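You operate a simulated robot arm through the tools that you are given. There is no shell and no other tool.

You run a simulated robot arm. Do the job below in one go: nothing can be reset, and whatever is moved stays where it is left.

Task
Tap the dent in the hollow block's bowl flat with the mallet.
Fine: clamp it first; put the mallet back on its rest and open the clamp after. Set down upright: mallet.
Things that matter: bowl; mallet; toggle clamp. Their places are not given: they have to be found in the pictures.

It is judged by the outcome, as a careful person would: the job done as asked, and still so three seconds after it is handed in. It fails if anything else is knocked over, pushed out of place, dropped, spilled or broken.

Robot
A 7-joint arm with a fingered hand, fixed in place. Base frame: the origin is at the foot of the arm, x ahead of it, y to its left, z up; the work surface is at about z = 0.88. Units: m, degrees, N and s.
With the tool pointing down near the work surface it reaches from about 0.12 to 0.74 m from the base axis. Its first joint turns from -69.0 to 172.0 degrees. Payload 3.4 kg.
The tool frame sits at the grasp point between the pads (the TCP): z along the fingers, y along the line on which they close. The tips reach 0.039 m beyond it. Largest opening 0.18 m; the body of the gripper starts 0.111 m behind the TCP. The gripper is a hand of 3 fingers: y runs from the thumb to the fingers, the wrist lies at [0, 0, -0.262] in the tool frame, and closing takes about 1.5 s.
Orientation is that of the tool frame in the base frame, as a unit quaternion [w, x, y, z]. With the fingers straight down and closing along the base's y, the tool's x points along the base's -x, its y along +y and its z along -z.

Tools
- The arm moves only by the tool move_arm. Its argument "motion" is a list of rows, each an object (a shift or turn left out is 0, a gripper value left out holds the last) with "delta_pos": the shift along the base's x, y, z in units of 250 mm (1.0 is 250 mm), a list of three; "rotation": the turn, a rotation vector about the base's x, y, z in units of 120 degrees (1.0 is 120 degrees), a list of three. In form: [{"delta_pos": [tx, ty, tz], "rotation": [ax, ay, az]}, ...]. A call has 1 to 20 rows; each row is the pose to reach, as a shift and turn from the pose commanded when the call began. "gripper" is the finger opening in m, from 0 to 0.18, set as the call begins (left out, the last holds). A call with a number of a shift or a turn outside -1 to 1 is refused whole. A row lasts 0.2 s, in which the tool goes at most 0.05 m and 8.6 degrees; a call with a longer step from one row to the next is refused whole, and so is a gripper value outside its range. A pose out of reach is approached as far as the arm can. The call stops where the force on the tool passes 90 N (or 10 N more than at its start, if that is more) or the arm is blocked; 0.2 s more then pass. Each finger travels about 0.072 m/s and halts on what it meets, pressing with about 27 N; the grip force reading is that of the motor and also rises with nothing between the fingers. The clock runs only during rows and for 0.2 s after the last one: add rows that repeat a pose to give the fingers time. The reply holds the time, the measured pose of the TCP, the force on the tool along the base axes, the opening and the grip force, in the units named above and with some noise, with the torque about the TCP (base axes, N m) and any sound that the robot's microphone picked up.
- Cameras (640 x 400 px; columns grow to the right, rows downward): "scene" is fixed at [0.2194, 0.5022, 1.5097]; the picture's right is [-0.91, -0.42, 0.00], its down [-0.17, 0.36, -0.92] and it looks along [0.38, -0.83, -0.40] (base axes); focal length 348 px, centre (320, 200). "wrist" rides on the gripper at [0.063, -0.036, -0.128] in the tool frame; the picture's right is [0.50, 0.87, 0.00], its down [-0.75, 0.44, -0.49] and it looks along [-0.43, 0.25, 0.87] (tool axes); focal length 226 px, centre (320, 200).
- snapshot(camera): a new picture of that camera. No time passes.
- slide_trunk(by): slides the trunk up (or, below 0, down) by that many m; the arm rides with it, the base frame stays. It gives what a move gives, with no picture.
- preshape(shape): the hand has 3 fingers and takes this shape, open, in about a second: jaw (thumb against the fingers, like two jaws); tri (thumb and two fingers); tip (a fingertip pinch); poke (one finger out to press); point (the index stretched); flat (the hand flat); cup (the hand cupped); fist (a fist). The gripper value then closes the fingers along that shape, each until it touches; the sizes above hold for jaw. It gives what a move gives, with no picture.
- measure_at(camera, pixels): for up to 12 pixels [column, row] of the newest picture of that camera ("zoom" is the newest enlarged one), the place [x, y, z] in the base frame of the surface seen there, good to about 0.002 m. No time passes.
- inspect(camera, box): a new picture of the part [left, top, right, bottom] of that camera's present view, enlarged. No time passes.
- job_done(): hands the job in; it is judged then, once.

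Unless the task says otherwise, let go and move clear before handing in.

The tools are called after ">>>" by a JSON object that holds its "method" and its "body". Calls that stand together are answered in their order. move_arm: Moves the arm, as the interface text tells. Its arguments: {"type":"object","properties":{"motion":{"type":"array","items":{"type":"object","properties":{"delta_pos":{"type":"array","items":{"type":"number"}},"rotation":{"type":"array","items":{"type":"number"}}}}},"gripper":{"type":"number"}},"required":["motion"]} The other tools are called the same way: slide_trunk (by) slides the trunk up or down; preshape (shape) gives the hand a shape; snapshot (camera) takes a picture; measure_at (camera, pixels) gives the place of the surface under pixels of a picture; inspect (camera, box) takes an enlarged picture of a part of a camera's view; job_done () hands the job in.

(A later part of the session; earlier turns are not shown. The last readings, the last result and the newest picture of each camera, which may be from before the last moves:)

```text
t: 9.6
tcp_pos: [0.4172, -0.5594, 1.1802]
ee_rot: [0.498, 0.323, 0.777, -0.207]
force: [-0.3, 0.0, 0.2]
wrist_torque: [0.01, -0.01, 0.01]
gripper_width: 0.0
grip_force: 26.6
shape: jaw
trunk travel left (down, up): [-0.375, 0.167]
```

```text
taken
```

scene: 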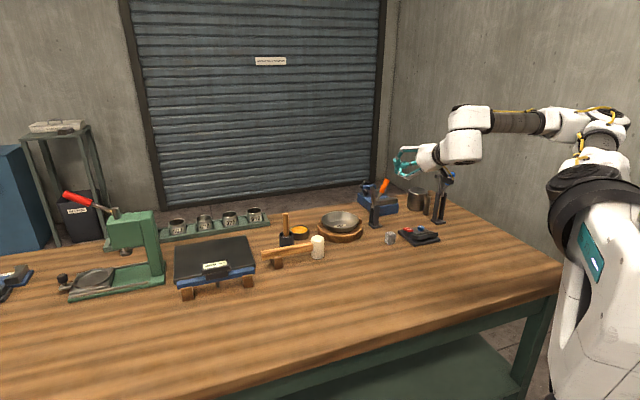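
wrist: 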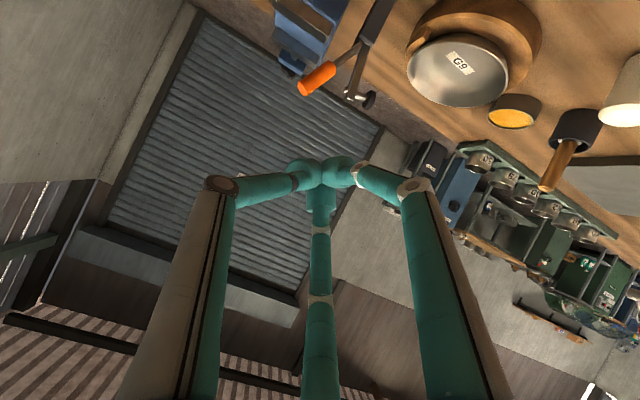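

The closed fingers form a cone, with the orange handle visible ahead at (317,80) in the wrist view. I'll bring the tip behind the handle (the side away from the bowl), then push it gently toward the bowl and see how the linkage behaves.

>>> {"method": "move_arm", "body": {"motion": [{"delta_pos": [-0.02, -0.14, -0.1]}, {"delta_pos": [-0.04, -0.28, -0.2]}, {"delta_pos": [-0.06, -0.416, -0.32]}, {"delta_pos": [0.02, -0.48, -0.38]}, {"delta_pos": [0.09, -0.56, -0.42]}, {"delta_pos": [0.146, -0.62, -0.456]}]}}

>>> {"method": "snapshot", "body": {"camera": "wrist"}}

>>> {"method": "inspect", "body": {"camera": "scene", "box": [320, 140, 480, 240]}}

```text
t: 11.0
tcp_pos: [0.4537, -0.7171, 1.0614]
ee_rot: [0.496, 0.325, 0.779, -0.206]
force: [-0.3, 0.2, -0.1]
wrist_torque: [0.01, 0.0, 0.04]
gripper_width: 0.0
grip_force: 27.2
shape: jaw
trunk travel left (down, up): [-0.375, 0.167]
```

```text
taken
```

wrist: 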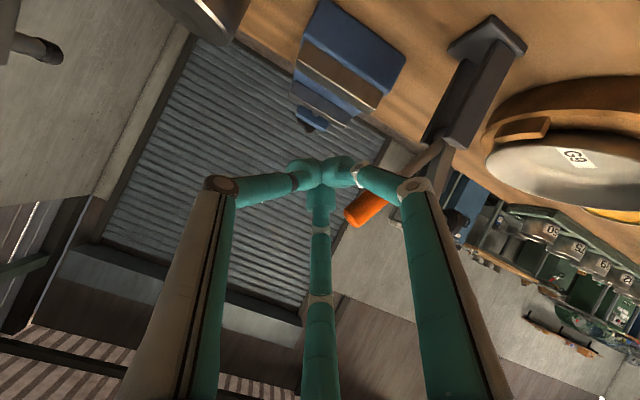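

```text
4.00 times, centred on (400, 190) of scene
```

zoom: 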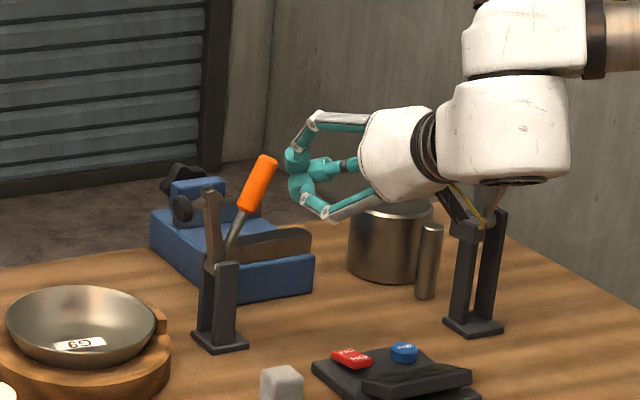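

The fingertip sits about 5 cm behind the handle, and the wrist is well clear of the blue clamp. Now a small push of 3.5 cm toward the bowl.

>>> {"method": "move_arm", "body": {"motion": [{"delta_pos": [0.028, 0.028, 0]}, {"delta_pos": [0.056, 0.056, 0]}, {"delta_pos": [0.078, 0.078, 0]}, {"delta_pos": [0.1, 0.1, 0]}]}}

>>> {"method": "inspect", "body": {"camera": "scene", "box": [320, 140, 480, 240]}}

>>> {"method": "snapshot", "body": {"camera": "wrist"}}

```text
t: 12.0
tcp_pos: [0.478, -0.689, 1.0655]
ee_rot: [0.495, 0.324, 0.779, -0.206]
force: [-2.4, -0.6, 0.0]
wrist_torque: [0.03, -0.03, -0.05]
gripper_width: 0.0002
grip_force: 27.4
shape: jaw
trunk travel left (down, up): [-0.375, 0.167]
```

```text
4.00 times, centred on (400, 190) of scene
```

zoom: 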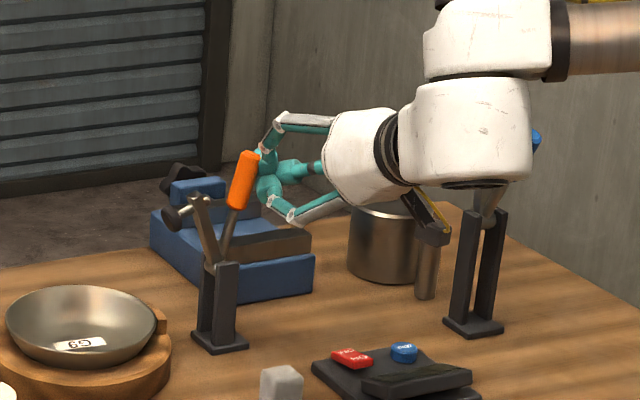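

```text
taken
```

wrist: 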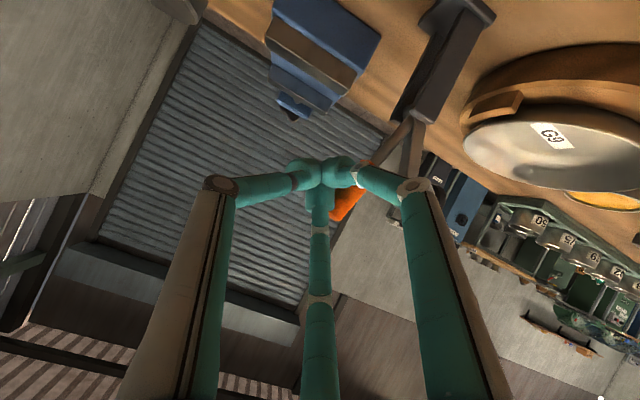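

The linkage works: pushing the handle toward the bowl swings the clamp arm down at only about 2.5 N. I'll continue the push in steps.

>>> {"method": "move_arm", "body": {"motion": [{"delta_pos": [0.025, 0.025, 0]}, {"delta_pos": [0.05, 0.05, 0]}, {"delta_pos": [0.075, 0.075, 0]}, {"delta_pos": [0.1, 0.1, 0]}]}}

>>> {"method": "inspect", "body": {"camera": "scene", "box": [320, 140, 480, 240]}}

```text
t: 13.0
tcp_pos: [0.5052, -0.6625, 1.0662]
ee_rot: [0.496, 0.324, 0.778, -0.207]
force: [-1.5, 1.0, 0.7]
wrist_torque: [0.01, -0.02, 0.03]
gripper_width: 0.0001
grip_force: 27.3
shape: jaw
trunk travel left (down, up): [-0.375, 0.167]
```

```text
4.00 times, centred on (400, 190) of scene
```

zoom: 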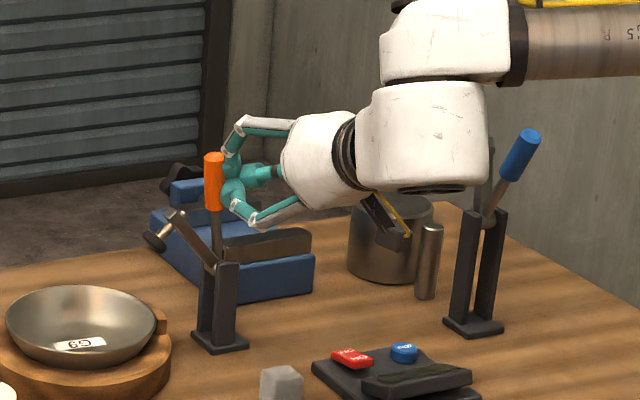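

The handle is now vertical and the arm is about halfway down, so I'll keep pushing.

>>> {"method": "move_arm", "body": {"motion": [{"delta_pos": [0.025, 0.025, -0.005]}, {"delta_pos": [0.05, 0.05, -0.01]}, {"delta_pos": [0.075, 0.075, -0.02]}, {"delta_pos": [0.1, 0.1, -0.03]}]}}

>>> {"method": "inspect", "body": {"camera": "scene", "box": [320, 140, 480, 240]}}

```text
t: 14.0
tcp_pos: [0.5282, -0.6386, 1.0582]
ee_rot: [0.497, 0.324, 0.778, -0.207]
force: [-0.5, 0.4, -0.4]
wrist_torque: [-0.03, -0.01, -0.02]
gripper_width: 0.0002
grip_force: 26.2
shape: jaw
trunk travel left (down, up): [-0.375, 0.167]
```

```text
4.00 times, centred on (400, 190) of scene
```

zoom: 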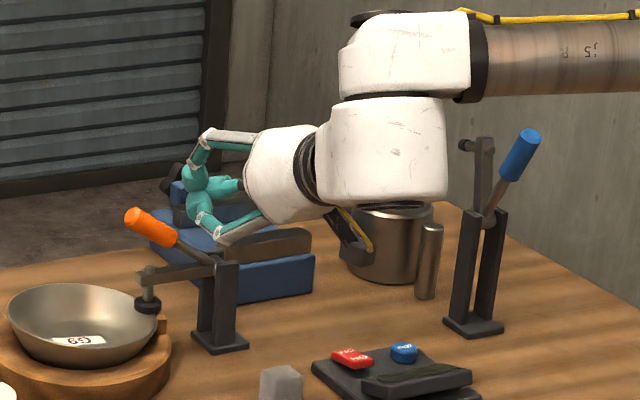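

The clamp snapped over: the arm is now level and its pad is down at the block's edge. I'll back the hand out along its axis and check.

>>> {"method": "move_arm", "body": {"motion": [{"delta_pos": [-0.1, 0.05, 0.08]}, {"delta_pos": [-0.22, 0.15, 0.18]}, {"delta_pos": [-0.34, 0.26, 0.28]}, {"delta_pos": [-0.44, 0.36, 0.38]}]}}

>>> {"method": "inspect", "body": {"camera": "scene", "box": [310, 175, 410, 245]}}

>>> {"method": "snapshot", "body": {"camera": "scene"}}

```text
t: 15.0
tcp_pos: [0.4177, -0.5468, 1.1563]
ee_rot: [0.496, 0.324, 0.778, -0.207]
force: [0.1, 0.0, 0.4]
wrist_torque: [-0.01, 0.03, 0.02]
gripper_width: 0.0
grip_force: 26.6
shape: jaw
trunk travel left (down, up): [-0.375, 0.167]
```

```text
5.71 times, centred on (360, 210) of scene
```

zoom: 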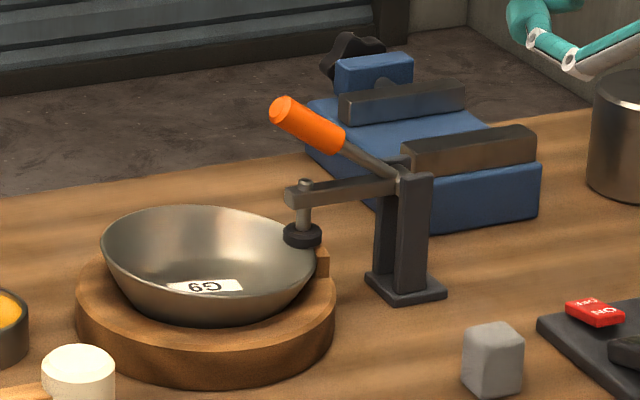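

```text
taken
```

scene: 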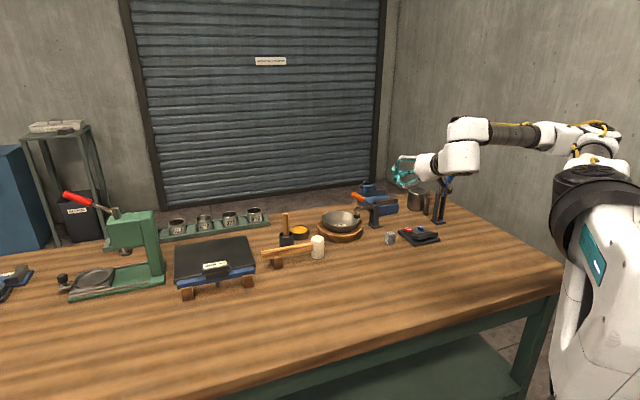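

The clamp is closed with its pad on the bowl's rim, opposite where the mallet will work. I'll measure the clamp's new pose and whether the bowl tilted.

>>> {"method": "measure_at", "body": {"camera": "scene", "pixels": [[322, 218], [340, 211], [330, 213], [352, 213], [343, 230], [354, 226], [326, 226], [333, 231], [346, 224], [335, 224], [340, 217], [340, 221]]}}

>>> {"method": "inspect", "body": {"camera": "scene", "box": [315, 187, 379, 237]}}

>>> {"method": "measure_at", "body": {"camera": "zoom", "pixels": [[275, 80], [330, 110], [255, 210], [255, 255], [290, 195], [400, 180], [305, 290], [60, 270], [120, 210], [200, 205], [100, 320], [180, 355]]}}

```text
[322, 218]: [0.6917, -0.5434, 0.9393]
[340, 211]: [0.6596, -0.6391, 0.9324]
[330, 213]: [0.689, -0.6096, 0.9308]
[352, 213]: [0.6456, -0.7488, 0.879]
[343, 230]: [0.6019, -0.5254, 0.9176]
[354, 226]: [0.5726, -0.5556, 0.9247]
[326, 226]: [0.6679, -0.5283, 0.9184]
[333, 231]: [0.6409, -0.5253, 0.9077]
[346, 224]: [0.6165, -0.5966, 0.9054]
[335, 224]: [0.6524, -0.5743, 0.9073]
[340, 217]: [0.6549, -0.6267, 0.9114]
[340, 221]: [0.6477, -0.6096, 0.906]
```

```text
8.00 times, centred on (347, 212) of scene
```

zoom: 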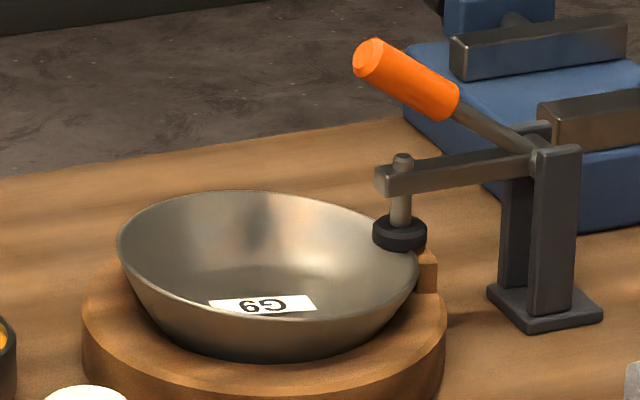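

```text
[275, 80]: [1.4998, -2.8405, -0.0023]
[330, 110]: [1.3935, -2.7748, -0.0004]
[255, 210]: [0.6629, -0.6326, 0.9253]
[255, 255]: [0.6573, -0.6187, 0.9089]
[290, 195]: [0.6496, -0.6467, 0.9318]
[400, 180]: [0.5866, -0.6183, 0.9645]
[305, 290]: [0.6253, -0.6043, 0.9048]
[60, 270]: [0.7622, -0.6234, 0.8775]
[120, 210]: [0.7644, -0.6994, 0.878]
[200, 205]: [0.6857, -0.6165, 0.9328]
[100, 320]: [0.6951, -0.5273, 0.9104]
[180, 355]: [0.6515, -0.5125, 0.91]
```

The bowl is tipped by about 5° under the pad but seated, and the dent shading remains on the far wall. Now the mallet: I'll untilt the hand and open it while moving back over clear table.

>>> {"method": "move_arm", "body": {"motion": [{"delta_pos": [0, 0, 0.05], "rotation": [0.048, 0.048, 0]}, {"delta_pos": [0, 0.05, 0.1], "rotation": [0.096, 0.096, 0]}, {"delta_pos": [0, 0.1, 0.15], "rotation": [0.144, 0.144, 0]}, {"delta_pos": [0, 0.2, 0.15], "rotation": [0.192, 0.192, 0]}, {"delta_pos": [0, 0.3, 0.15], "rotation": [0.24, 0.24, 0]}, {"delta_pos": [0, 0.4, 0.15], "rotation": [0.288, 0.288, 0]}, {"delta_pos": [0, 0.5, 0.15], "rotation": [0.336, 0.336, 0]}, {"delta_pos": [0, 0.6, 0.15], "rotation": [0.383, 0.383, 0]}], "gripper": 0.06}}

>>> {"method": "move_arm", "body": {"motion": [{"delta_pos": [0.06, 0, 0], "rotation": [0, 0, 0.067]}, {"delta_pos": [0.12, 0, 0], "rotation": [0, 0, 0.134]}, {"delta_pos": [0.18, 0, 0], "rotation": [0, 0, 0.2]}, {"delta_pos": [0.24, 0, 0], "rotation": [0, 0, 0.267]}, {"delta_pos": [0.3, 0, 0], "rotation": [0, 0, 0.333]}, {"delta_pos": [0.36, 0, 0], "rotation": [0, 0, 0.4]}, {"delta_pos": [0.42, 0, 0], "rotation": [0, 0, 0.467]}, {"delta_pos": [0.48, 0, 0], "rotation": [0, 0, 0.533]}, {"delta_pos": [0.54, 0, 0], "rotation": [0, 0, 0.6]}, {"delta_pos": [0.6, 0, 0], "rotation": [0, 0, 0.667]}, {"delta_pos": [0.6, 0, 0], "rotation": [0, 0, 0.733]}]}}

>>> {"method": "snapshot", "body": {"camera": "wrist"}}

>>> {"method": "snapshot", "body": {"camera": "scene"}}

```text
t: 16.8
tcp_pos: [0.422, -0.3975, 1.1952]
ee_rot: [-0.002, 0.384, 0.923, -0.002]
force: [0.4, -0.6, -0.2]
wrist_torque: [0.01, -0.01, -0.02]
gripper_width: 0.0597
grip_force: 0.0
shape: jaw
trunk travel left (down, up): [-0.375, 0.167]
```

```text
t: 19.2
tcp_pos: [0.5684, -0.3982, 1.1921]
ee_rot: [0.002, -0.366, 0.931, -0.001]
force: [1.1, 0.4, -0.2]
wrist_torque: [0.01, -0.03, -0.01]
gripper_width: 0.0595
grip_force: 0.0
shape: jaw
trunk travel left (down, up): [-0.375, 0.167]
```

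```text
taken
```

wrist: 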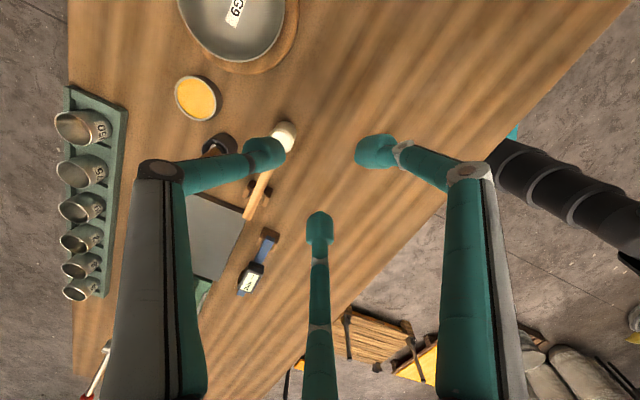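

```text
taken
```

scene: 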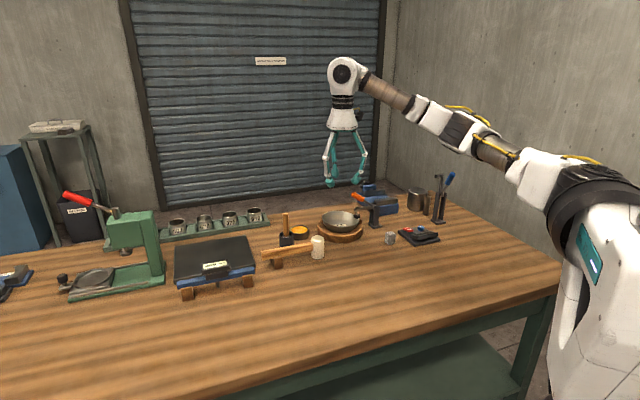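

The hand is now yawed across the mallet's handle direction. I'll move over the handle at about (0.695,-0.338) with a 15° outward tilt, staying high, and see whether that point is within reach.

>>> {"method": "move_arm", "body": {"motion": [{"delta_pos": [0.1, 0.05, -0.1], "rotation": [-0.018, -0.017, 0]}, {"delta_pos": [0.2, 0.1, -0.2], "rotation": [-0.036, -0.034, 0]}, {"delta_pos": [0.3, 0.14, -0.3], "rotation": [-0.055, -0.051, 0]}, {"delta_pos": [0.4, 0.19, -0.4], "rotation": [-0.073, -0.068, 0]}, {"delta_pos": [0.508, 0.24, -0.5], "rotation": [-0.091, -0.085, 0]}]}}

>>> {"method": "snapshot", "body": {"camera": "wrist"}}

>>> {"method": "inspect", "body": {"camera": "scene", "box": [230, 150, 390, 280]}}

```text
t: 20.4
tcp_pos: [0.6961, -0.3384, 1.0645]
ee_rot: [0.048, -0.363, 0.922, -0.123]
force: [0.3, 0.5, 0.2]
wrist_torque: [-0.01, 0.05, 0.01]
gripper_width: 0.0597
grip_force: 0.0
shape: jaw
trunk travel left (down, up): [-0.375, 0.167]
```

```text
taken
```

wrist: 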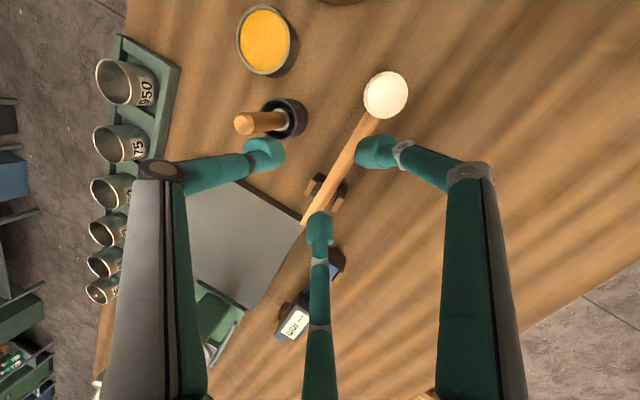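

```text
3.08 times, centred on (310, 215) of scene
```

zoom: 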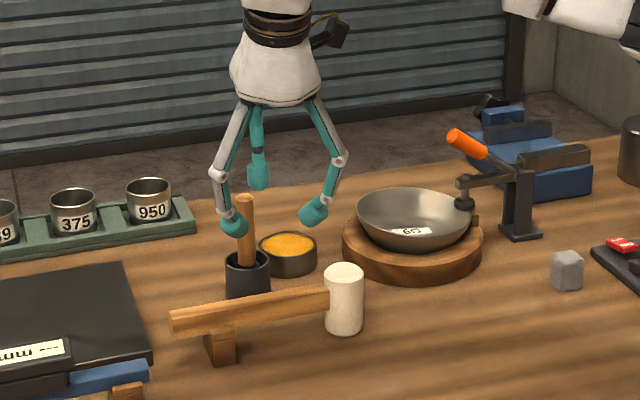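

The handle point is reachable with the 15° tilt. I'll measure the mallet handle, the rest prongs, and the upright wooden tool in the black pot that stands near the thumb.

>>> {"method": "measure_at", "body": {"camera": "wrist", "pixels": [[365, 131], [355, 149], [345, 165], [335, 181], [325, 196], [310, 216], [386, 95], [317, 182], [338, 199], [243, 123], [268, 121], [290, 110]]}}

>>> {"method": "inspect", "body": {"camera": "wrist", "box": [220, 50, 420, 240]}}

```text
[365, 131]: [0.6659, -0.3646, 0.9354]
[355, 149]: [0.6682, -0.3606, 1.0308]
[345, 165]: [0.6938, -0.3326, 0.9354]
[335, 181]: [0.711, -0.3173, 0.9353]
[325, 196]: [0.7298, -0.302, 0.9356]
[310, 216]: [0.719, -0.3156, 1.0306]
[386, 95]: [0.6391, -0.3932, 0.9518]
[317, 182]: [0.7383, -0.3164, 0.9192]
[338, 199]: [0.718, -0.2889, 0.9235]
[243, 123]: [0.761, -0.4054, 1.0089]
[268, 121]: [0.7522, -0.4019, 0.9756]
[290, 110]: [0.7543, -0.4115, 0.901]
```

```text
2.11 times, centred on (320, 145) of wrist
```

zoom: 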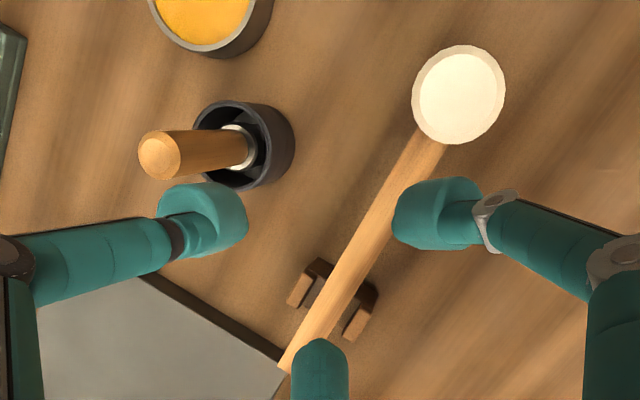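

I'll measure the prong edges in this zoom so the finger nearest the rest clears it.

>>> {"method": "measure_at", "body": {"camera": "zoom", "pixels": [[373, 287], [365, 297], [372, 296], [350, 335], [357, 315], [318, 262], [328, 268], [292, 300], [440, 140], [416, 130], [380, 260], [385, 220]]}}

```text
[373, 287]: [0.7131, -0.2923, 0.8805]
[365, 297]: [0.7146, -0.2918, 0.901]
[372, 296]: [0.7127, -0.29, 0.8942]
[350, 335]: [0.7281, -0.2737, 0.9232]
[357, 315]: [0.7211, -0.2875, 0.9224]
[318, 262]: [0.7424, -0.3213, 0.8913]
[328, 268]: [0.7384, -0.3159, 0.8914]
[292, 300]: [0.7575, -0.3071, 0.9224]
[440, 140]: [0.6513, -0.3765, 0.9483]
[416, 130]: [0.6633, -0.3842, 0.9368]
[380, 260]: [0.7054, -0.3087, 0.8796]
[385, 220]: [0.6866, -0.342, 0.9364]
```

The rest's front face is about 0.125 m from the head, so gripping at 0.072 m along the handle leaves finger room. I'll narrow the hand to 0.05 and descend straight onto the handle, keeping the thumb clear of the upright tool.

>>> {"method": "move_arm", "body": {"motion": [{"delta_pos": [-0.052, 0.013, 0], "rotation": [0, 0, 0.0125]}, {"delta_pos": [-0.052, 0.013, 0], "rotation": [0, 0, 0.0125]}, {"delta_pos": [-0.052, 0.013, -0.1], "rotation": [0, 0, 0.0125]}, {"delta_pos": [-0.052, 0.013, -0.2], "rotation": [0, 0, 0.0125]}, {"delta_pos": [-0.052, 0.013, -0.28], "rotation": [0, 0, 0.0125]}], "gripper": 0.05}}

>>> {"method": "snapshot", "body": {"camera": "wrist"}}

>>> {"method": "inspect", "body": {"camera": "scene", "box": [230, 170, 350, 280]}}

```text
t: 21.6
tcp_pos: [0.6814, -0.336, 0.9969]
ee_rot: [0.05, -0.374, 0.918, -0.122]
force: [-0.3, 0.0, -0.4]
wrist_torque: [-0.01, 0.0, 0.02]
gripper_width: 0.0506
grip_force: 0.1
shape: jaw
trunk travel left (down, up): [-0.375, 0.167]
```

```text
taken
```

wrist: 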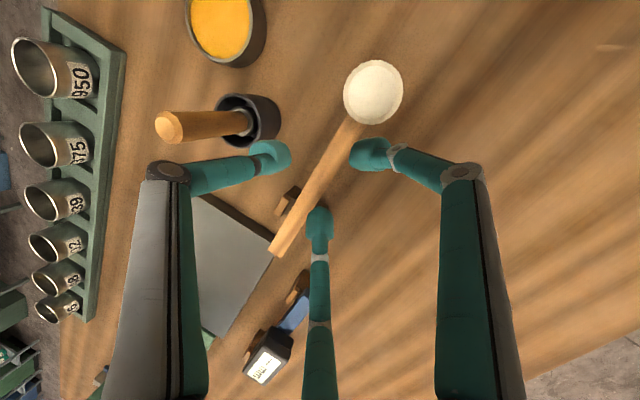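

```text
3.64 times, centred on (290, 225) of scene
```

zoom: 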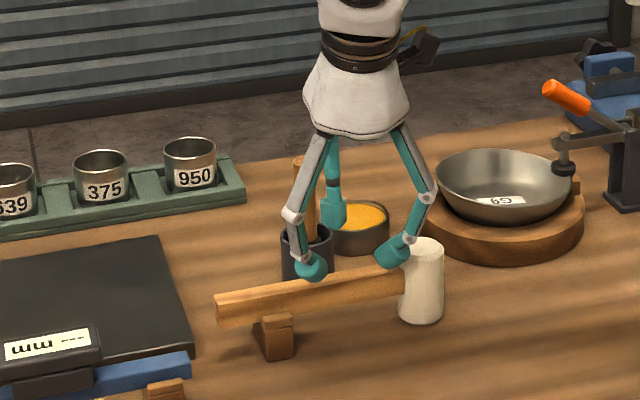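

The handle passes between the thumb (270,157) and the two fingers (370,155)/(320,225), clear of the upright stick. I'll descend the remaining 6 cm and then look before closing.

>>> {"method": "move_arm", "body": {"motion": [{"delta_pos": [0.004, 0.002, -0.08]}, {"delta_pos": [0.006, 0.003, -0.16]}, {"delta_pos": [0.006, 0.003, -0.236]}]}}

>>> {"method": "snapshot", "body": {"camera": "wrist"}}

>>> {"method": "inspect", "body": {"camera": "scene", "box": [230, 170, 350, 280]}}

```text
t: 22.4
tcp_pos: [0.6826, -0.3343, 0.9358]
ee_rot: [0.051, -0.375, 0.917, -0.122]
force: [-0.4, -0.8, -0.6]
wrist_torque: [0.01, 0.04, -0.02]
gripper_width: 0.0502
grip_force: 0.1
shape: jaw
trunk travel left (down, up): [-0.375, 0.167]
```

```text
taken
```

wrist: 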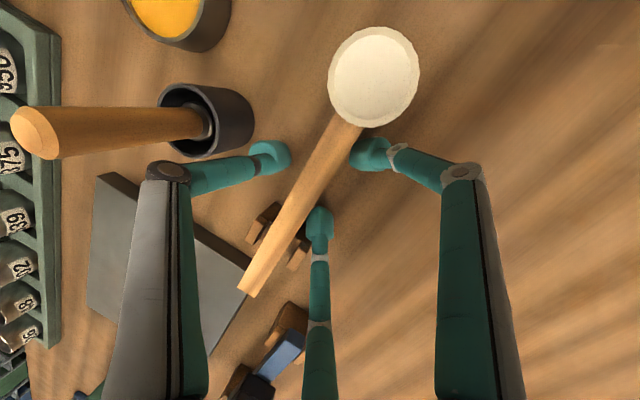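

```text
3.64 times, centred on (290, 225) of scene
```

zoom: 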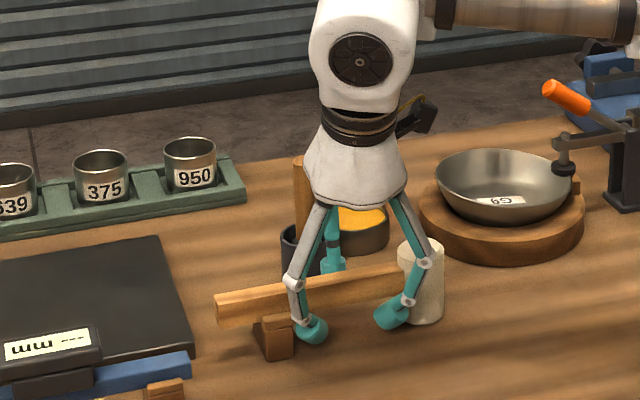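

The fingertips sit a little low on the handle, and the bulb pads are what should meet it. I'll raise 1 cm and close on the handle.

>>> {"method": "move_arm", "body": {"motion": [{"delta_pos": [-0.002, 0.002, 0.04]}, {"delta_pos": [-0.002, 0.002, 0.04]}]}}

>>> {"method": "move_arm", "body": {"motion": [{"delta_pos": [0, 0, 0]}, {"delta_pos": [0, 0, 0]}, {"delta_pos": [0, 0, 0]}, {"delta_pos": [0, 0, 0]}, {"delta_pos": [0, 0, 0]}], "gripper": 0.0}}

>>> {"method": "snapshot", "body": {"camera": "wrist"}}

>>> {"method": "inspect", "body": {"camera": "scene", "box": [230, 170, 350, 280]}}

```text
t: 23.0
tcp_pos: [0.6834, -0.333, 0.9461]
ee_rot: [0.051, -0.375, 0.918, -0.121]
force: [-0.6, -0.8, -0.3]
wrist_torque: [0.0, 0.03, -0.02]
gripper_width: 0.0505
grip_force: 0.0
shape: jaw
trunk travel left (down, up): [-0.375, 0.167]
```

```text
t: 24.2
tcp_pos: [0.6829, -0.3341, 0.9455]
ee_rot: [0.05, -0.375, 0.918, -0.121]
force: [0.1, 0.5, -0.9]
wrist_torque: [0.01, 0.01, -0.01]
gripper_width: 0.0185
grip_force: 27.2
shape: jaw
trunk travel left (down, up): [-0.375, 0.167]
```

```text
taken
```

wrist: 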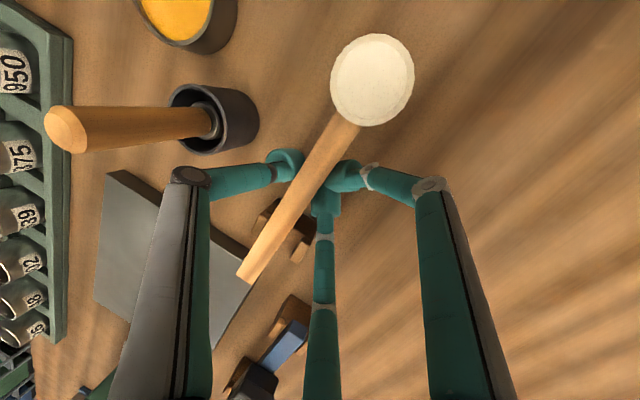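

```text
3.64 times, centred on (290, 225) of scene
```

zoom: 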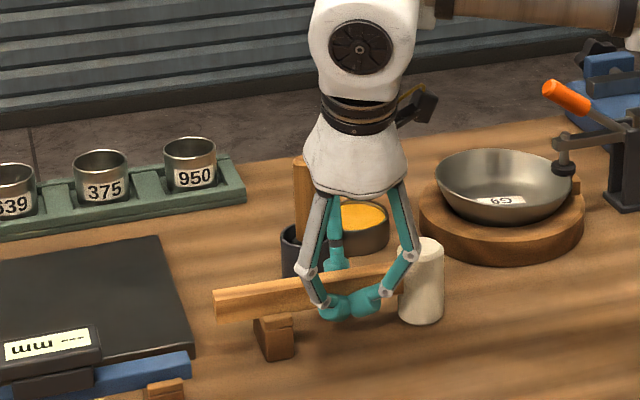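

The hand holds the handle at 18.5 mm with 27 N. I'll lift slowly and check for droop.

>>> {"method": "move_arm", "body": {"motion": [{"delta_pos": [0, 0, 0.02]}, {"delta_pos": [0, 0, 0.05]}, {"delta_pos": [0, 0, 0.1]}, {"delta_pos": [0, 0, 0.16]}]}}

>>> {"method": "snapshot", "body": {"camera": "wrist"}}

>>> {"method": "inspect", "body": {"camera": "scene", "box": [230, 170, 350, 280]}}

```text
t: 25.2
tcp_pos: [0.6829, -0.3353, 0.9871]
ee_rot: [0.05, -0.374, 0.918, -0.121]
force: [-0.1, 0.3, -4.5]
wrist_torque: [0.15, -0.08, -0.01]
gripper_width: 0.0183
grip_force: 27.0
shape: jaw
trunk travel left (down, up): [-0.375, 0.167]
```

```text
taken
```

wrist: 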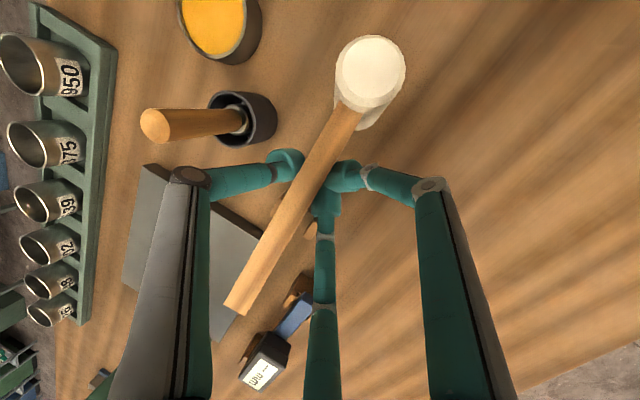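

```text
3.64 times, centred on (290, 225) of scene
```

zoom: 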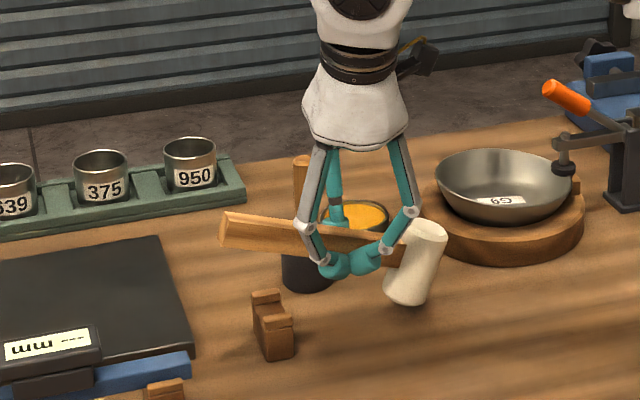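

The mallet is held, but the head has drooped by roughly 15° about the finger axis. I'll hold still to see whether that has settled, then measure the mallet's pose in the hand.

>>> {"method": "move_arm", "body": {"motion": [{"delta_pos": [0, 0, 0.04]}, {"delta_pos": [0, 0, 0.08]}, {"delta_pos": [0, 0, 0.12]}, {"delta_pos": [0, 0, 0.16]}, {"delta_pos": [0, 0, 0.16]}, {"delta_pos": [0, 0, 0.16]}]}}

>>> {"method": "snapshot", "body": {"camera": "wrist"}}

>>> {"method": "inspect", "body": {"camera": "scene", "box": [230, 160, 350, 270]}}

>>> {"method": "measure_at", "body": {"camera": "wrist", "pixels": [[370, 72], [370, 50], [350, 75], [390, 75], [370, 92], [372, 115], [340, 120], [320, 160], [295, 205], [270, 245], [240, 295], [330, 140]]}}

```text
t: 26.6
tcp_pos: [0.6833, -0.3345, 1.0284]
ee_rot: [0.05, -0.375, 0.918, -0.122]
force: [-0.6, 0.0, -2.5]
wrist_torque: [0.12, -0.1, -0.01]
gripper_width: 0.0183
grip_force: 26.1
shape: jaw
trunk travel left (down, up): [-0.375, 0.167]
```

```text
taken
```

wrist: 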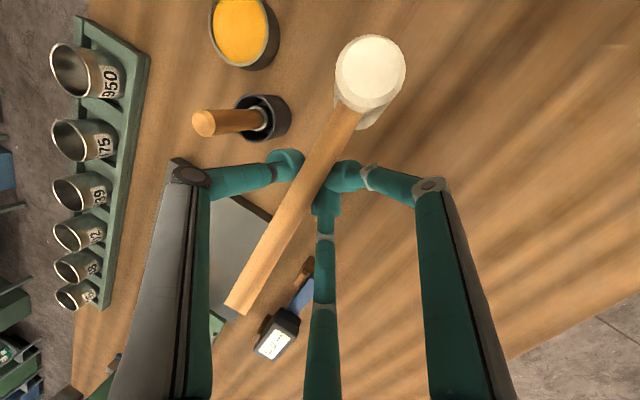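

```text
3.64 times, centred on (290, 215) of scene
```

zoom: 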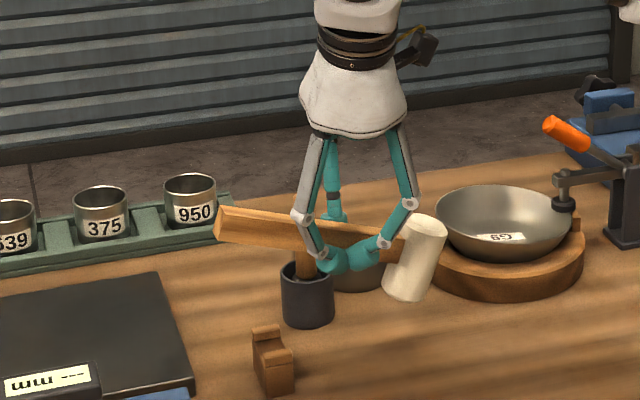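

```text
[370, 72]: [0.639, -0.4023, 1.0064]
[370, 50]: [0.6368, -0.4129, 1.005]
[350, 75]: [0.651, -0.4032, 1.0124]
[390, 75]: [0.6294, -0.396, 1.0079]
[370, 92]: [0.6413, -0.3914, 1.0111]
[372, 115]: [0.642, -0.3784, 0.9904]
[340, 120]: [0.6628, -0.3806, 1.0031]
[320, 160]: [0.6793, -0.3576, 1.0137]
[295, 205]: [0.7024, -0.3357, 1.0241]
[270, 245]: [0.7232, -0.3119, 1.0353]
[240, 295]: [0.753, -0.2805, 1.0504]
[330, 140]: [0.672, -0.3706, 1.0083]
```

The droop has settled at about 19°, and the tail-up angle actually helps the handle clear the bowl's rim. I'll tilt the hand a further 35° outward while rising and backing off, so the head's face will point at the dent.

>>> {"method": "move_arm", "body": {"motion": [{"delta_pos": [-0.02, -0.02, 0.12], "rotation": [-0.0417, -0.0409, 0]}, {"delta_pos": [-0.05, -0.05, 0.24], "rotation": [-0.0834, -0.0818, 0]}, {"delta_pos": [-0.1, -0.12, 0.34], "rotation": [-0.1251, -0.1227, 0]}, {"delta_pos": [-0.16, -0.19, 0.4], "rotation": [-0.1668, -0.1636, 0]}, {"delta_pos": [-0.213, -0.262, 0.407], "rotation": [-0.2085, -0.2045, 0]}]}}

>>> {"method": "snapshot", "body": {"camera": "wrist"}}

>>> {"method": "inspect", "body": {"camera": "scene", "box": [230, 140, 400, 250]}}

```text
t: 27.8
tcp_pos: [0.6304, -0.4054, 1.1302]
ee_rot: [0.162, -0.343, 0.838, -0.392]
force: [0.0, -0.8, -2.7]
wrist_torque: [0.16, 0.0, -0.01]
gripper_width: 0.0181
grip_force: 26.6
shape: jaw
trunk travel left (down, up): [-0.375, 0.167]
```

```text
taken
```

wrist: 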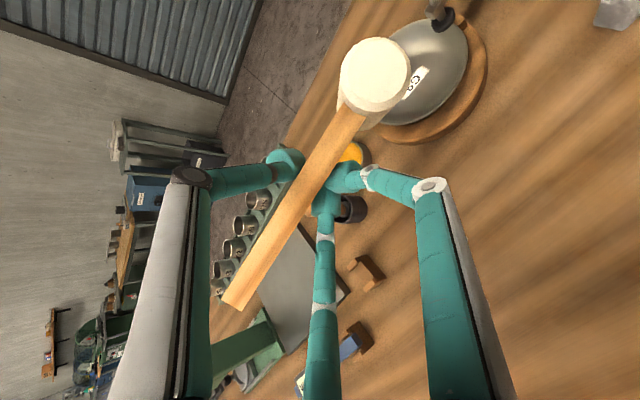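

```text
3.64 times, centred on (315, 195) of scene
```

zoom: 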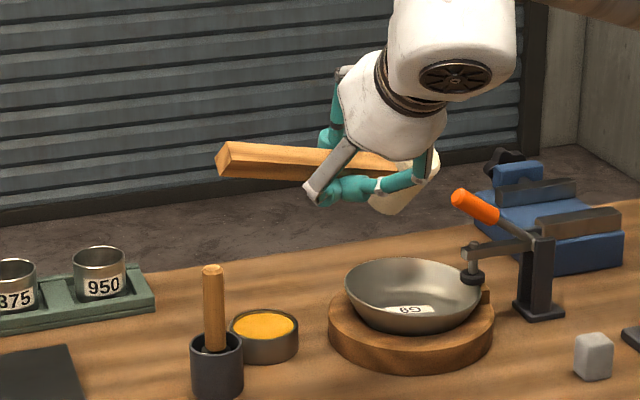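

The mallet is stable in the grip. I'll measure the orange handle's end, the pad and the bowl rim, so the tap path stays clear of the clamp.

>>> {"method": "measure_at", "body": {"camera": "zoom", "pixels": [[460, 198], [480, 210], [500, 222], [470, 250], [472, 275], [348, 280], [400, 259], [385, 290], [430, 265], [415, 275], [420, 285], [440, 275]]}}

>>> {"method": "inspect", "body": {"camera": "scene", "box": [315, 195, 371, 235]}}

>>> {"method": "measure_at", "body": {"camera": "wrist", "pixels": [[375, 72], [360, 130], [305, 190], [240, 295], [450, 40], [467, 65], [430, 90], [400, 120], [440, 110], [420, 125], [437, 12], [455, 100]]}}

```text
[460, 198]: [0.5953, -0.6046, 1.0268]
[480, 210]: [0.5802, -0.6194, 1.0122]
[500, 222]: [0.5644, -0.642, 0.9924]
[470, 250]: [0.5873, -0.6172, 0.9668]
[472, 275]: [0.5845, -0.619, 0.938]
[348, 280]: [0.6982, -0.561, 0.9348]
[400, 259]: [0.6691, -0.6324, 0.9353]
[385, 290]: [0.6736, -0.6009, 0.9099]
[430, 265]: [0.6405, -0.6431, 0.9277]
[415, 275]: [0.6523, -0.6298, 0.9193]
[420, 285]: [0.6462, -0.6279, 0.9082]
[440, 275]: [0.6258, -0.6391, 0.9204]
```

```text
10.00 times, centred on (343, 215) of scene
```

zoom: 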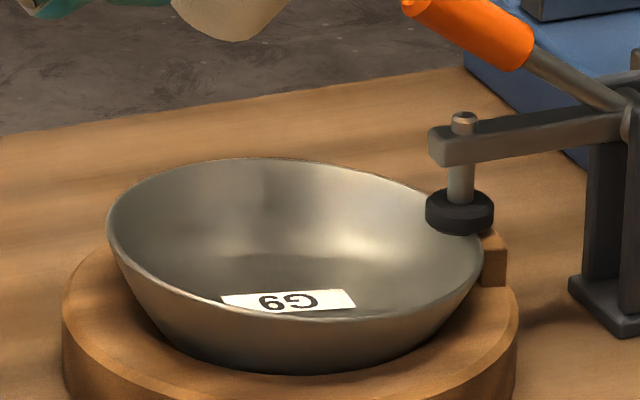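

```text
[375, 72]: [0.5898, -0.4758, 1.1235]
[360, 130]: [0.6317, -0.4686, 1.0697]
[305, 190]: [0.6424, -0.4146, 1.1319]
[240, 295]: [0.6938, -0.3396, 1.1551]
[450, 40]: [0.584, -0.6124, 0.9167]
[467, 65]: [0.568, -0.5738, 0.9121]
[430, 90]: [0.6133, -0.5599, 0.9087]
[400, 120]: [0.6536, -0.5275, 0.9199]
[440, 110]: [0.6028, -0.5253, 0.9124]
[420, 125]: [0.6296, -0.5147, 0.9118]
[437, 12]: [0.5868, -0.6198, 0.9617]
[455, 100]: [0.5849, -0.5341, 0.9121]
```

I'll sample the back wall again in this zoom to pin down the dent's centre now that the bowl is clamped.

>>> {"method": "inspect", "body": {"camera": "scene", "box": [315, 195, 371, 235]}}

>>> {"method": "measure_at", "body": {"camera": "zoom", "pixels": [[140, 215], [170, 205], [200, 200], [230, 197], [260, 195], [290, 197], [320, 202], [350, 207], [380, 212], [410, 220], [160, 225], [190, 222]]}}

>>> {"method": "measure_at", "body": {"camera": "zoom", "pixels": [[220, 220], [250, 220], [280, 220], [310, 222], [340, 225], [370, 228], [400, 235], [200, 180], [230, 178], [260, 178], [290, 180], [320, 184]]}}

>>> {"method": "measure_at", "body": {"camera": "zoom", "pixels": [[350, 190], [380, 198], [170, 188], [140, 198], [240, 235], [270, 237], [300, 238], [330, 240], [210, 235], [180, 238], [360, 242], [390, 248]]}}

```text
10.00 times, centred on (343, 215) of scene
```

zoom: 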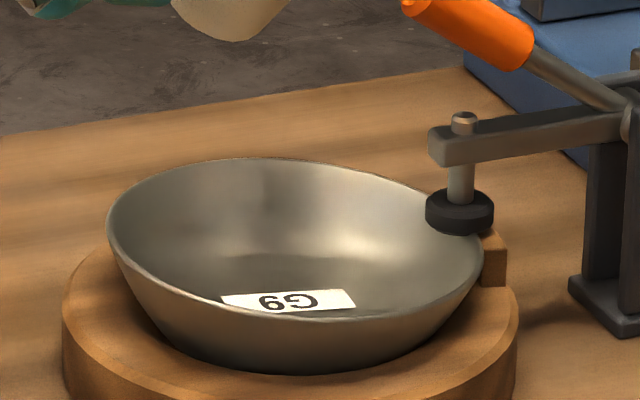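

```text
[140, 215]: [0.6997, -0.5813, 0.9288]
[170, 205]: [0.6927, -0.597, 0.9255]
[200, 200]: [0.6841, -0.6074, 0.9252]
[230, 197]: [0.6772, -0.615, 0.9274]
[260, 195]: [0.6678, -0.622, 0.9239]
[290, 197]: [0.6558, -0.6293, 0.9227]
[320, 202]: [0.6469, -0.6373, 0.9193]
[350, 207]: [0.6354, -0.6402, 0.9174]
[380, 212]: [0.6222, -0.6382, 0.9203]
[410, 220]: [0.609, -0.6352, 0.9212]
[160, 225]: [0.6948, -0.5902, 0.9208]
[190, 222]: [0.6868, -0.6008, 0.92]
```

```text
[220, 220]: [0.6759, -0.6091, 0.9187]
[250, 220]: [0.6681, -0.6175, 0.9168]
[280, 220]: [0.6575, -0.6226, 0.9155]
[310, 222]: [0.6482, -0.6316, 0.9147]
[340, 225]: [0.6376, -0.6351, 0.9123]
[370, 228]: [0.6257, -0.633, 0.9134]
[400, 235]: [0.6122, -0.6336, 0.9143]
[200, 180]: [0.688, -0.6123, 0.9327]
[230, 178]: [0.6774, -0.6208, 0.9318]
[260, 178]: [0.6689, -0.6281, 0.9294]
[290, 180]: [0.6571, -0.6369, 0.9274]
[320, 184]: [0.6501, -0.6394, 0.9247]
```

```text
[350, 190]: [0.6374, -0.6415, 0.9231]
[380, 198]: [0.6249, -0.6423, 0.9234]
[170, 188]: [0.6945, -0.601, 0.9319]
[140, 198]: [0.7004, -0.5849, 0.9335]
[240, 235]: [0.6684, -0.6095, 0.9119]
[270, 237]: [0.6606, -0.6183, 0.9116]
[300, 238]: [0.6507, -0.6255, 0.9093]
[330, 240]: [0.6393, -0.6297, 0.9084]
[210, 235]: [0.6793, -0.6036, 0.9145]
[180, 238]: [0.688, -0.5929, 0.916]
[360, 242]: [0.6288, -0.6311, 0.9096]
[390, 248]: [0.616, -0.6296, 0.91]
```

The profile is clear: the wall is pushed in about 8–9 mm between azimuths -27° and -76° about the bowl centre. That puts the dent centre at about (0.669,-0.618,0.919). I'll yaw the hand 22° and move the mallet to a pre-tap pose above the bowl.

>>> {"method": "move_arm", "body": {"motion": [{"delta_pos": [0.055, -0.105, 0], "rotation": [0, 0, -0.046]}, {"delta_pos": [0.11, -0.21, -0.03], "rotation": [0, 0, -0.092]}, {"delta_pos": [0.165, -0.315, -0.1], "rotation": [0, 0, -0.138]}, {"delta_pos": [0.22, -0.421, -0.221], "rotation": [0, 0, -0.183]}]}}

>>> {"method": "snapshot", "body": {"camera": "wrist"}}

>>> {"method": "inspect", "body": {"camera": "scene", "box": [270, 130, 400, 245]}}

```text
t: 28.8
tcp_pos: [0.6852, -0.5097, 1.0722]
ee_rot: [0.082, -0.175, 0.889, -0.415]
force: [-0.9, -0.7, -3.4]
wrist_torque: [0.13, -0.05, -0.02]
gripper_width: 0.0179
grip_force: 27.0
shape: jaw
trunk travel left (down, up): [-0.375, 0.167]
```

```text
taken
```

wrist: 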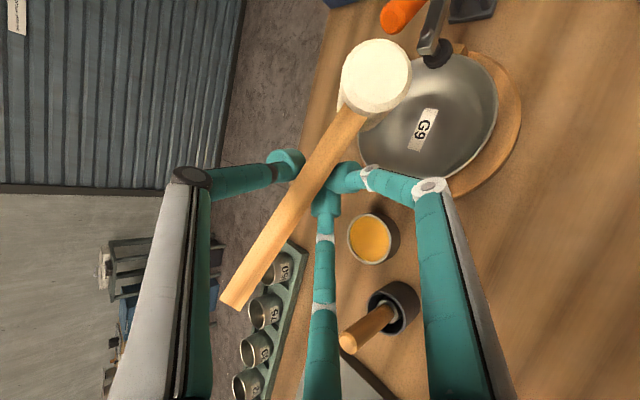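

```text
3.48 times, centred on (335, 188) of scene
```

zoom: 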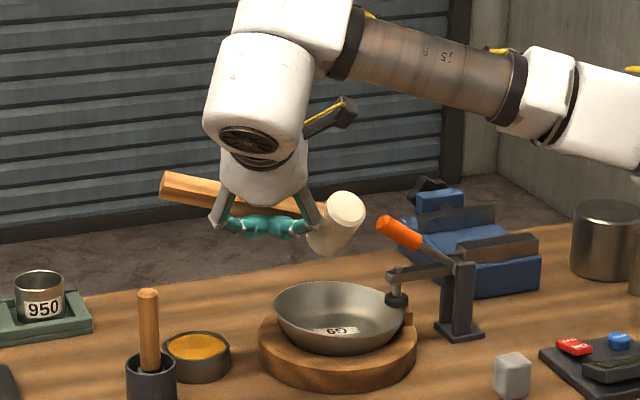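

The head hangs above the bowl's far half and faces the dent. I'll verify the head position against my prediction before tapping.

>>> {"method": "measure_at", "body": {"camera": "wrist", "pixels": [[377, 77], [360, 75], [392, 75], [377, 55], [377, 95], [378, 122], [345, 115], [235, 300]]}}

>>> {"method": "inspect", "body": {"camera": "scene", "box": [315, 170, 379, 230]}}

>>> {"method": "measure_at", "body": {"camera": "zoom", "pixels": [[160, 180], [200, 160], [230, 130], [150, 215], [190, 220], [185, 120], [140, 200], [175, 228]]}}

```text
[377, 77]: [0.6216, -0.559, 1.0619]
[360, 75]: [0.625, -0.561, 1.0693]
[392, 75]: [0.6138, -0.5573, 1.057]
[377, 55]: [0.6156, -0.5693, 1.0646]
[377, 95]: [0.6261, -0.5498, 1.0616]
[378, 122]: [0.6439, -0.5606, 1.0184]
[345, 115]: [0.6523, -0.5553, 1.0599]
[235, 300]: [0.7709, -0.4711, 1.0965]
```

```text
6.67 times, centred on (347, 200) of scene
```

zoom: 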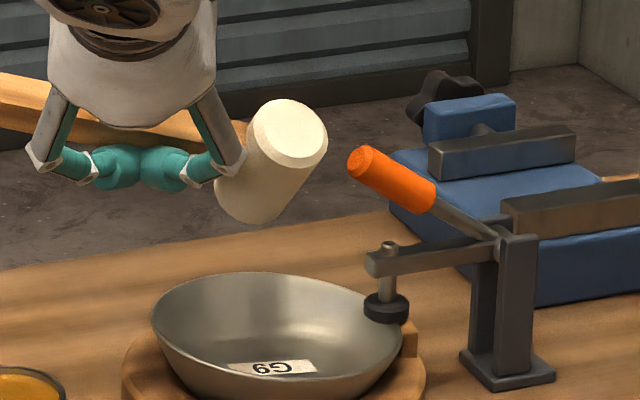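

```text
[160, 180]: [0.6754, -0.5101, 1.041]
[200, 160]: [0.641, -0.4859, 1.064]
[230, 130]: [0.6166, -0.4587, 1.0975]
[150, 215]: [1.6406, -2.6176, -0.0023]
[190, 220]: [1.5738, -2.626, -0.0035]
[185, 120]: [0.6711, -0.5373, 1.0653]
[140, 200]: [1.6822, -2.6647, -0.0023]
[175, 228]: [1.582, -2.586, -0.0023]
```

The prediction holds to within a few millimetres. I'll descend to about 4 cm short of the dent and check clearances once more.

>>> {"method": "move_arm", "body": {"motion": [{"delta_pos": [0, -0.006, -0.12]}, {"delta_pos": [0, -0.008, -0.228]}, {"delta_pos": [0, -0.008, -0.228]}]}}

>>> {"method": "snapshot", "body": {"camera": "wrist"}}

>>> {"method": "inspect", "body": {"camera": "scene", "box": [305, 175, 369, 235]}}

```text
t: 29.6
tcp_pos: [0.6865, -0.5091, 1.0153]
ee_rot: [0.083, -0.176, 0.888, -0.416]
force: [-0.4, 0.2, -3.4]
wrist_torque: [0.15, -0.12, 0.0]
gripper_width: 0.0179
grip_force: 26.7
shape: jaw
trunk travel left (down, up): [-0.375, 0.167]
```

```text
taken
```

wrist: 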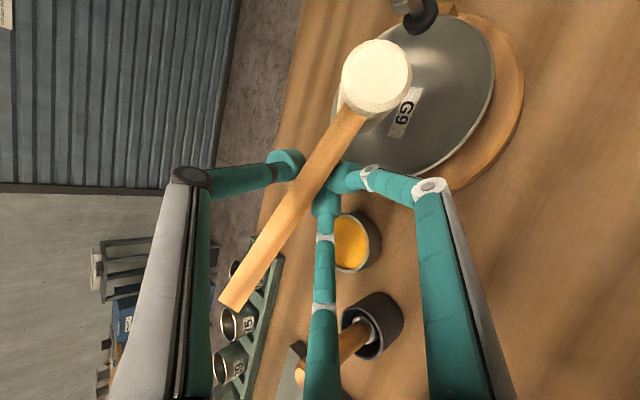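

```text
6.67 times, centred on (337, 205) of scene
```

zoom: 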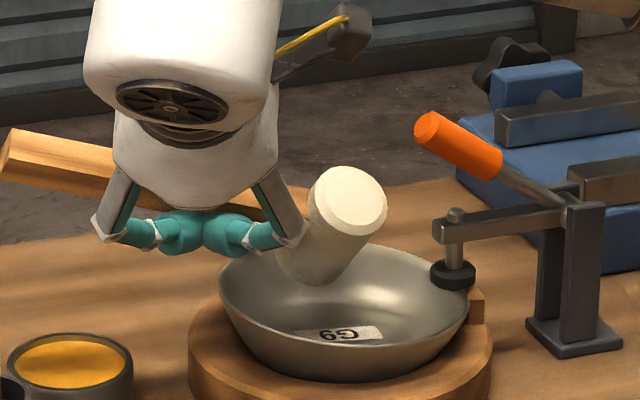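

The path is clear of the clamp handle and rim. First tap: a quick 49 mm stroke toward the dent, then straight back.

>>> {"method": "move_arm", "body": {"motion": [{"delta_pos": [0.041, -0.121, -0.148]}, {"delta_pos": [0.041, -0.121, -0.148]}, {"delta_pos": [0, 0, 0]}]}}

>>> {"method": "snapshot", "body": {"camera": "wrist"}}

>>> {"method": "inspect", "body": {"camera": "scene", "box": [305, 175, 369, 235]}}

```text
t: 30.4
tcp_pos: [0.6818, -0.5049, 1.0183]
ee_rot: [0.083, -0.177, 0.888, -0.416]
force: [-0.1, 0.1, -3.4]
wrist_torque: [0.15, -0.08, 0.0]
gripper_width: 0.018
grip_force: 27.0
shape: jaw
trunk travel left (down, up): [-0.375, 0.167]
```

```text
taken
```

wrist: 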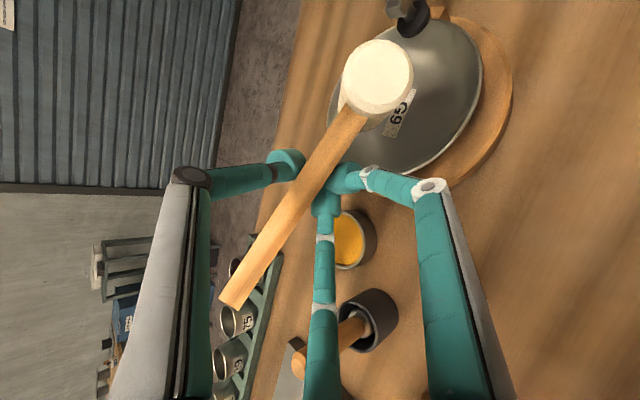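

```text
6.67 times, centred on (337, 205) of scene
```

zoom: 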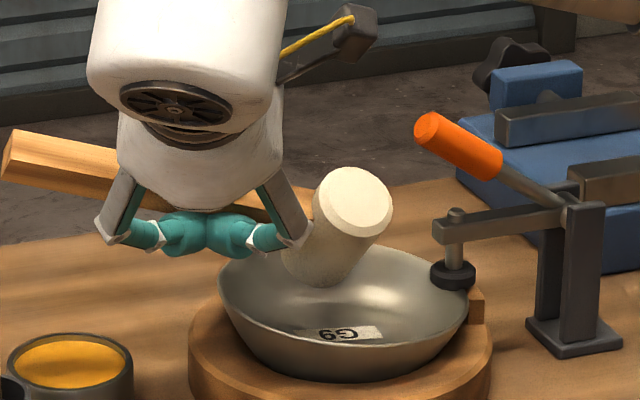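

No sound and no force change, so the head likely stopped just short. I'll make the stroke a little longer and hold at the end to read contact.

>>> {"method": "move_arm", "body": {"motion": [{"delta_pos": [0.041, -0.121, -0.148]}, {"delta_pos": [0.05, -0.148, -0.182]}]}}

>>> {"method": "inspect", "body": {"camera": "scene", "box": [305, 175, 369, 235]}}

>>> {"method": "snapshot", "body": {"camera": "wrist"}}

```text
t: 31.0
tcp_pos: [0.6961, -0.5469, 0.9713]
ee_rot: [0.083, -0.177, 0.889, -0.415]
force: [0.9, 0.3, 0.5]
wrist_torque: [-0.03, -0.01, 0.01]
gripper_width: 0.0182
grip_force: 27.2
shape: jaw
trunk travel left (down, up): [-0.375, 0.167]
```

```text
6.67 times, centred on (337, 205) of scene
```

zoom: 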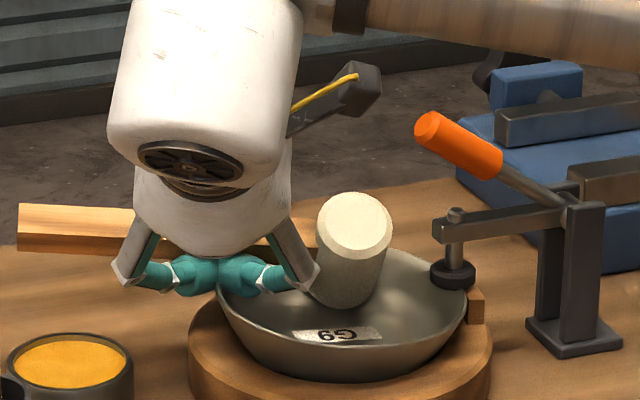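

```text
taken
```

wrist: 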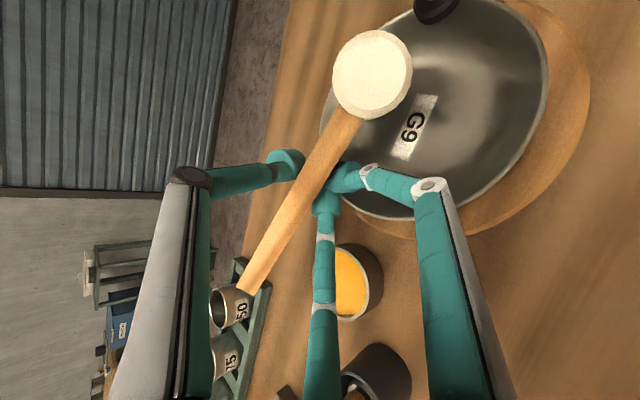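

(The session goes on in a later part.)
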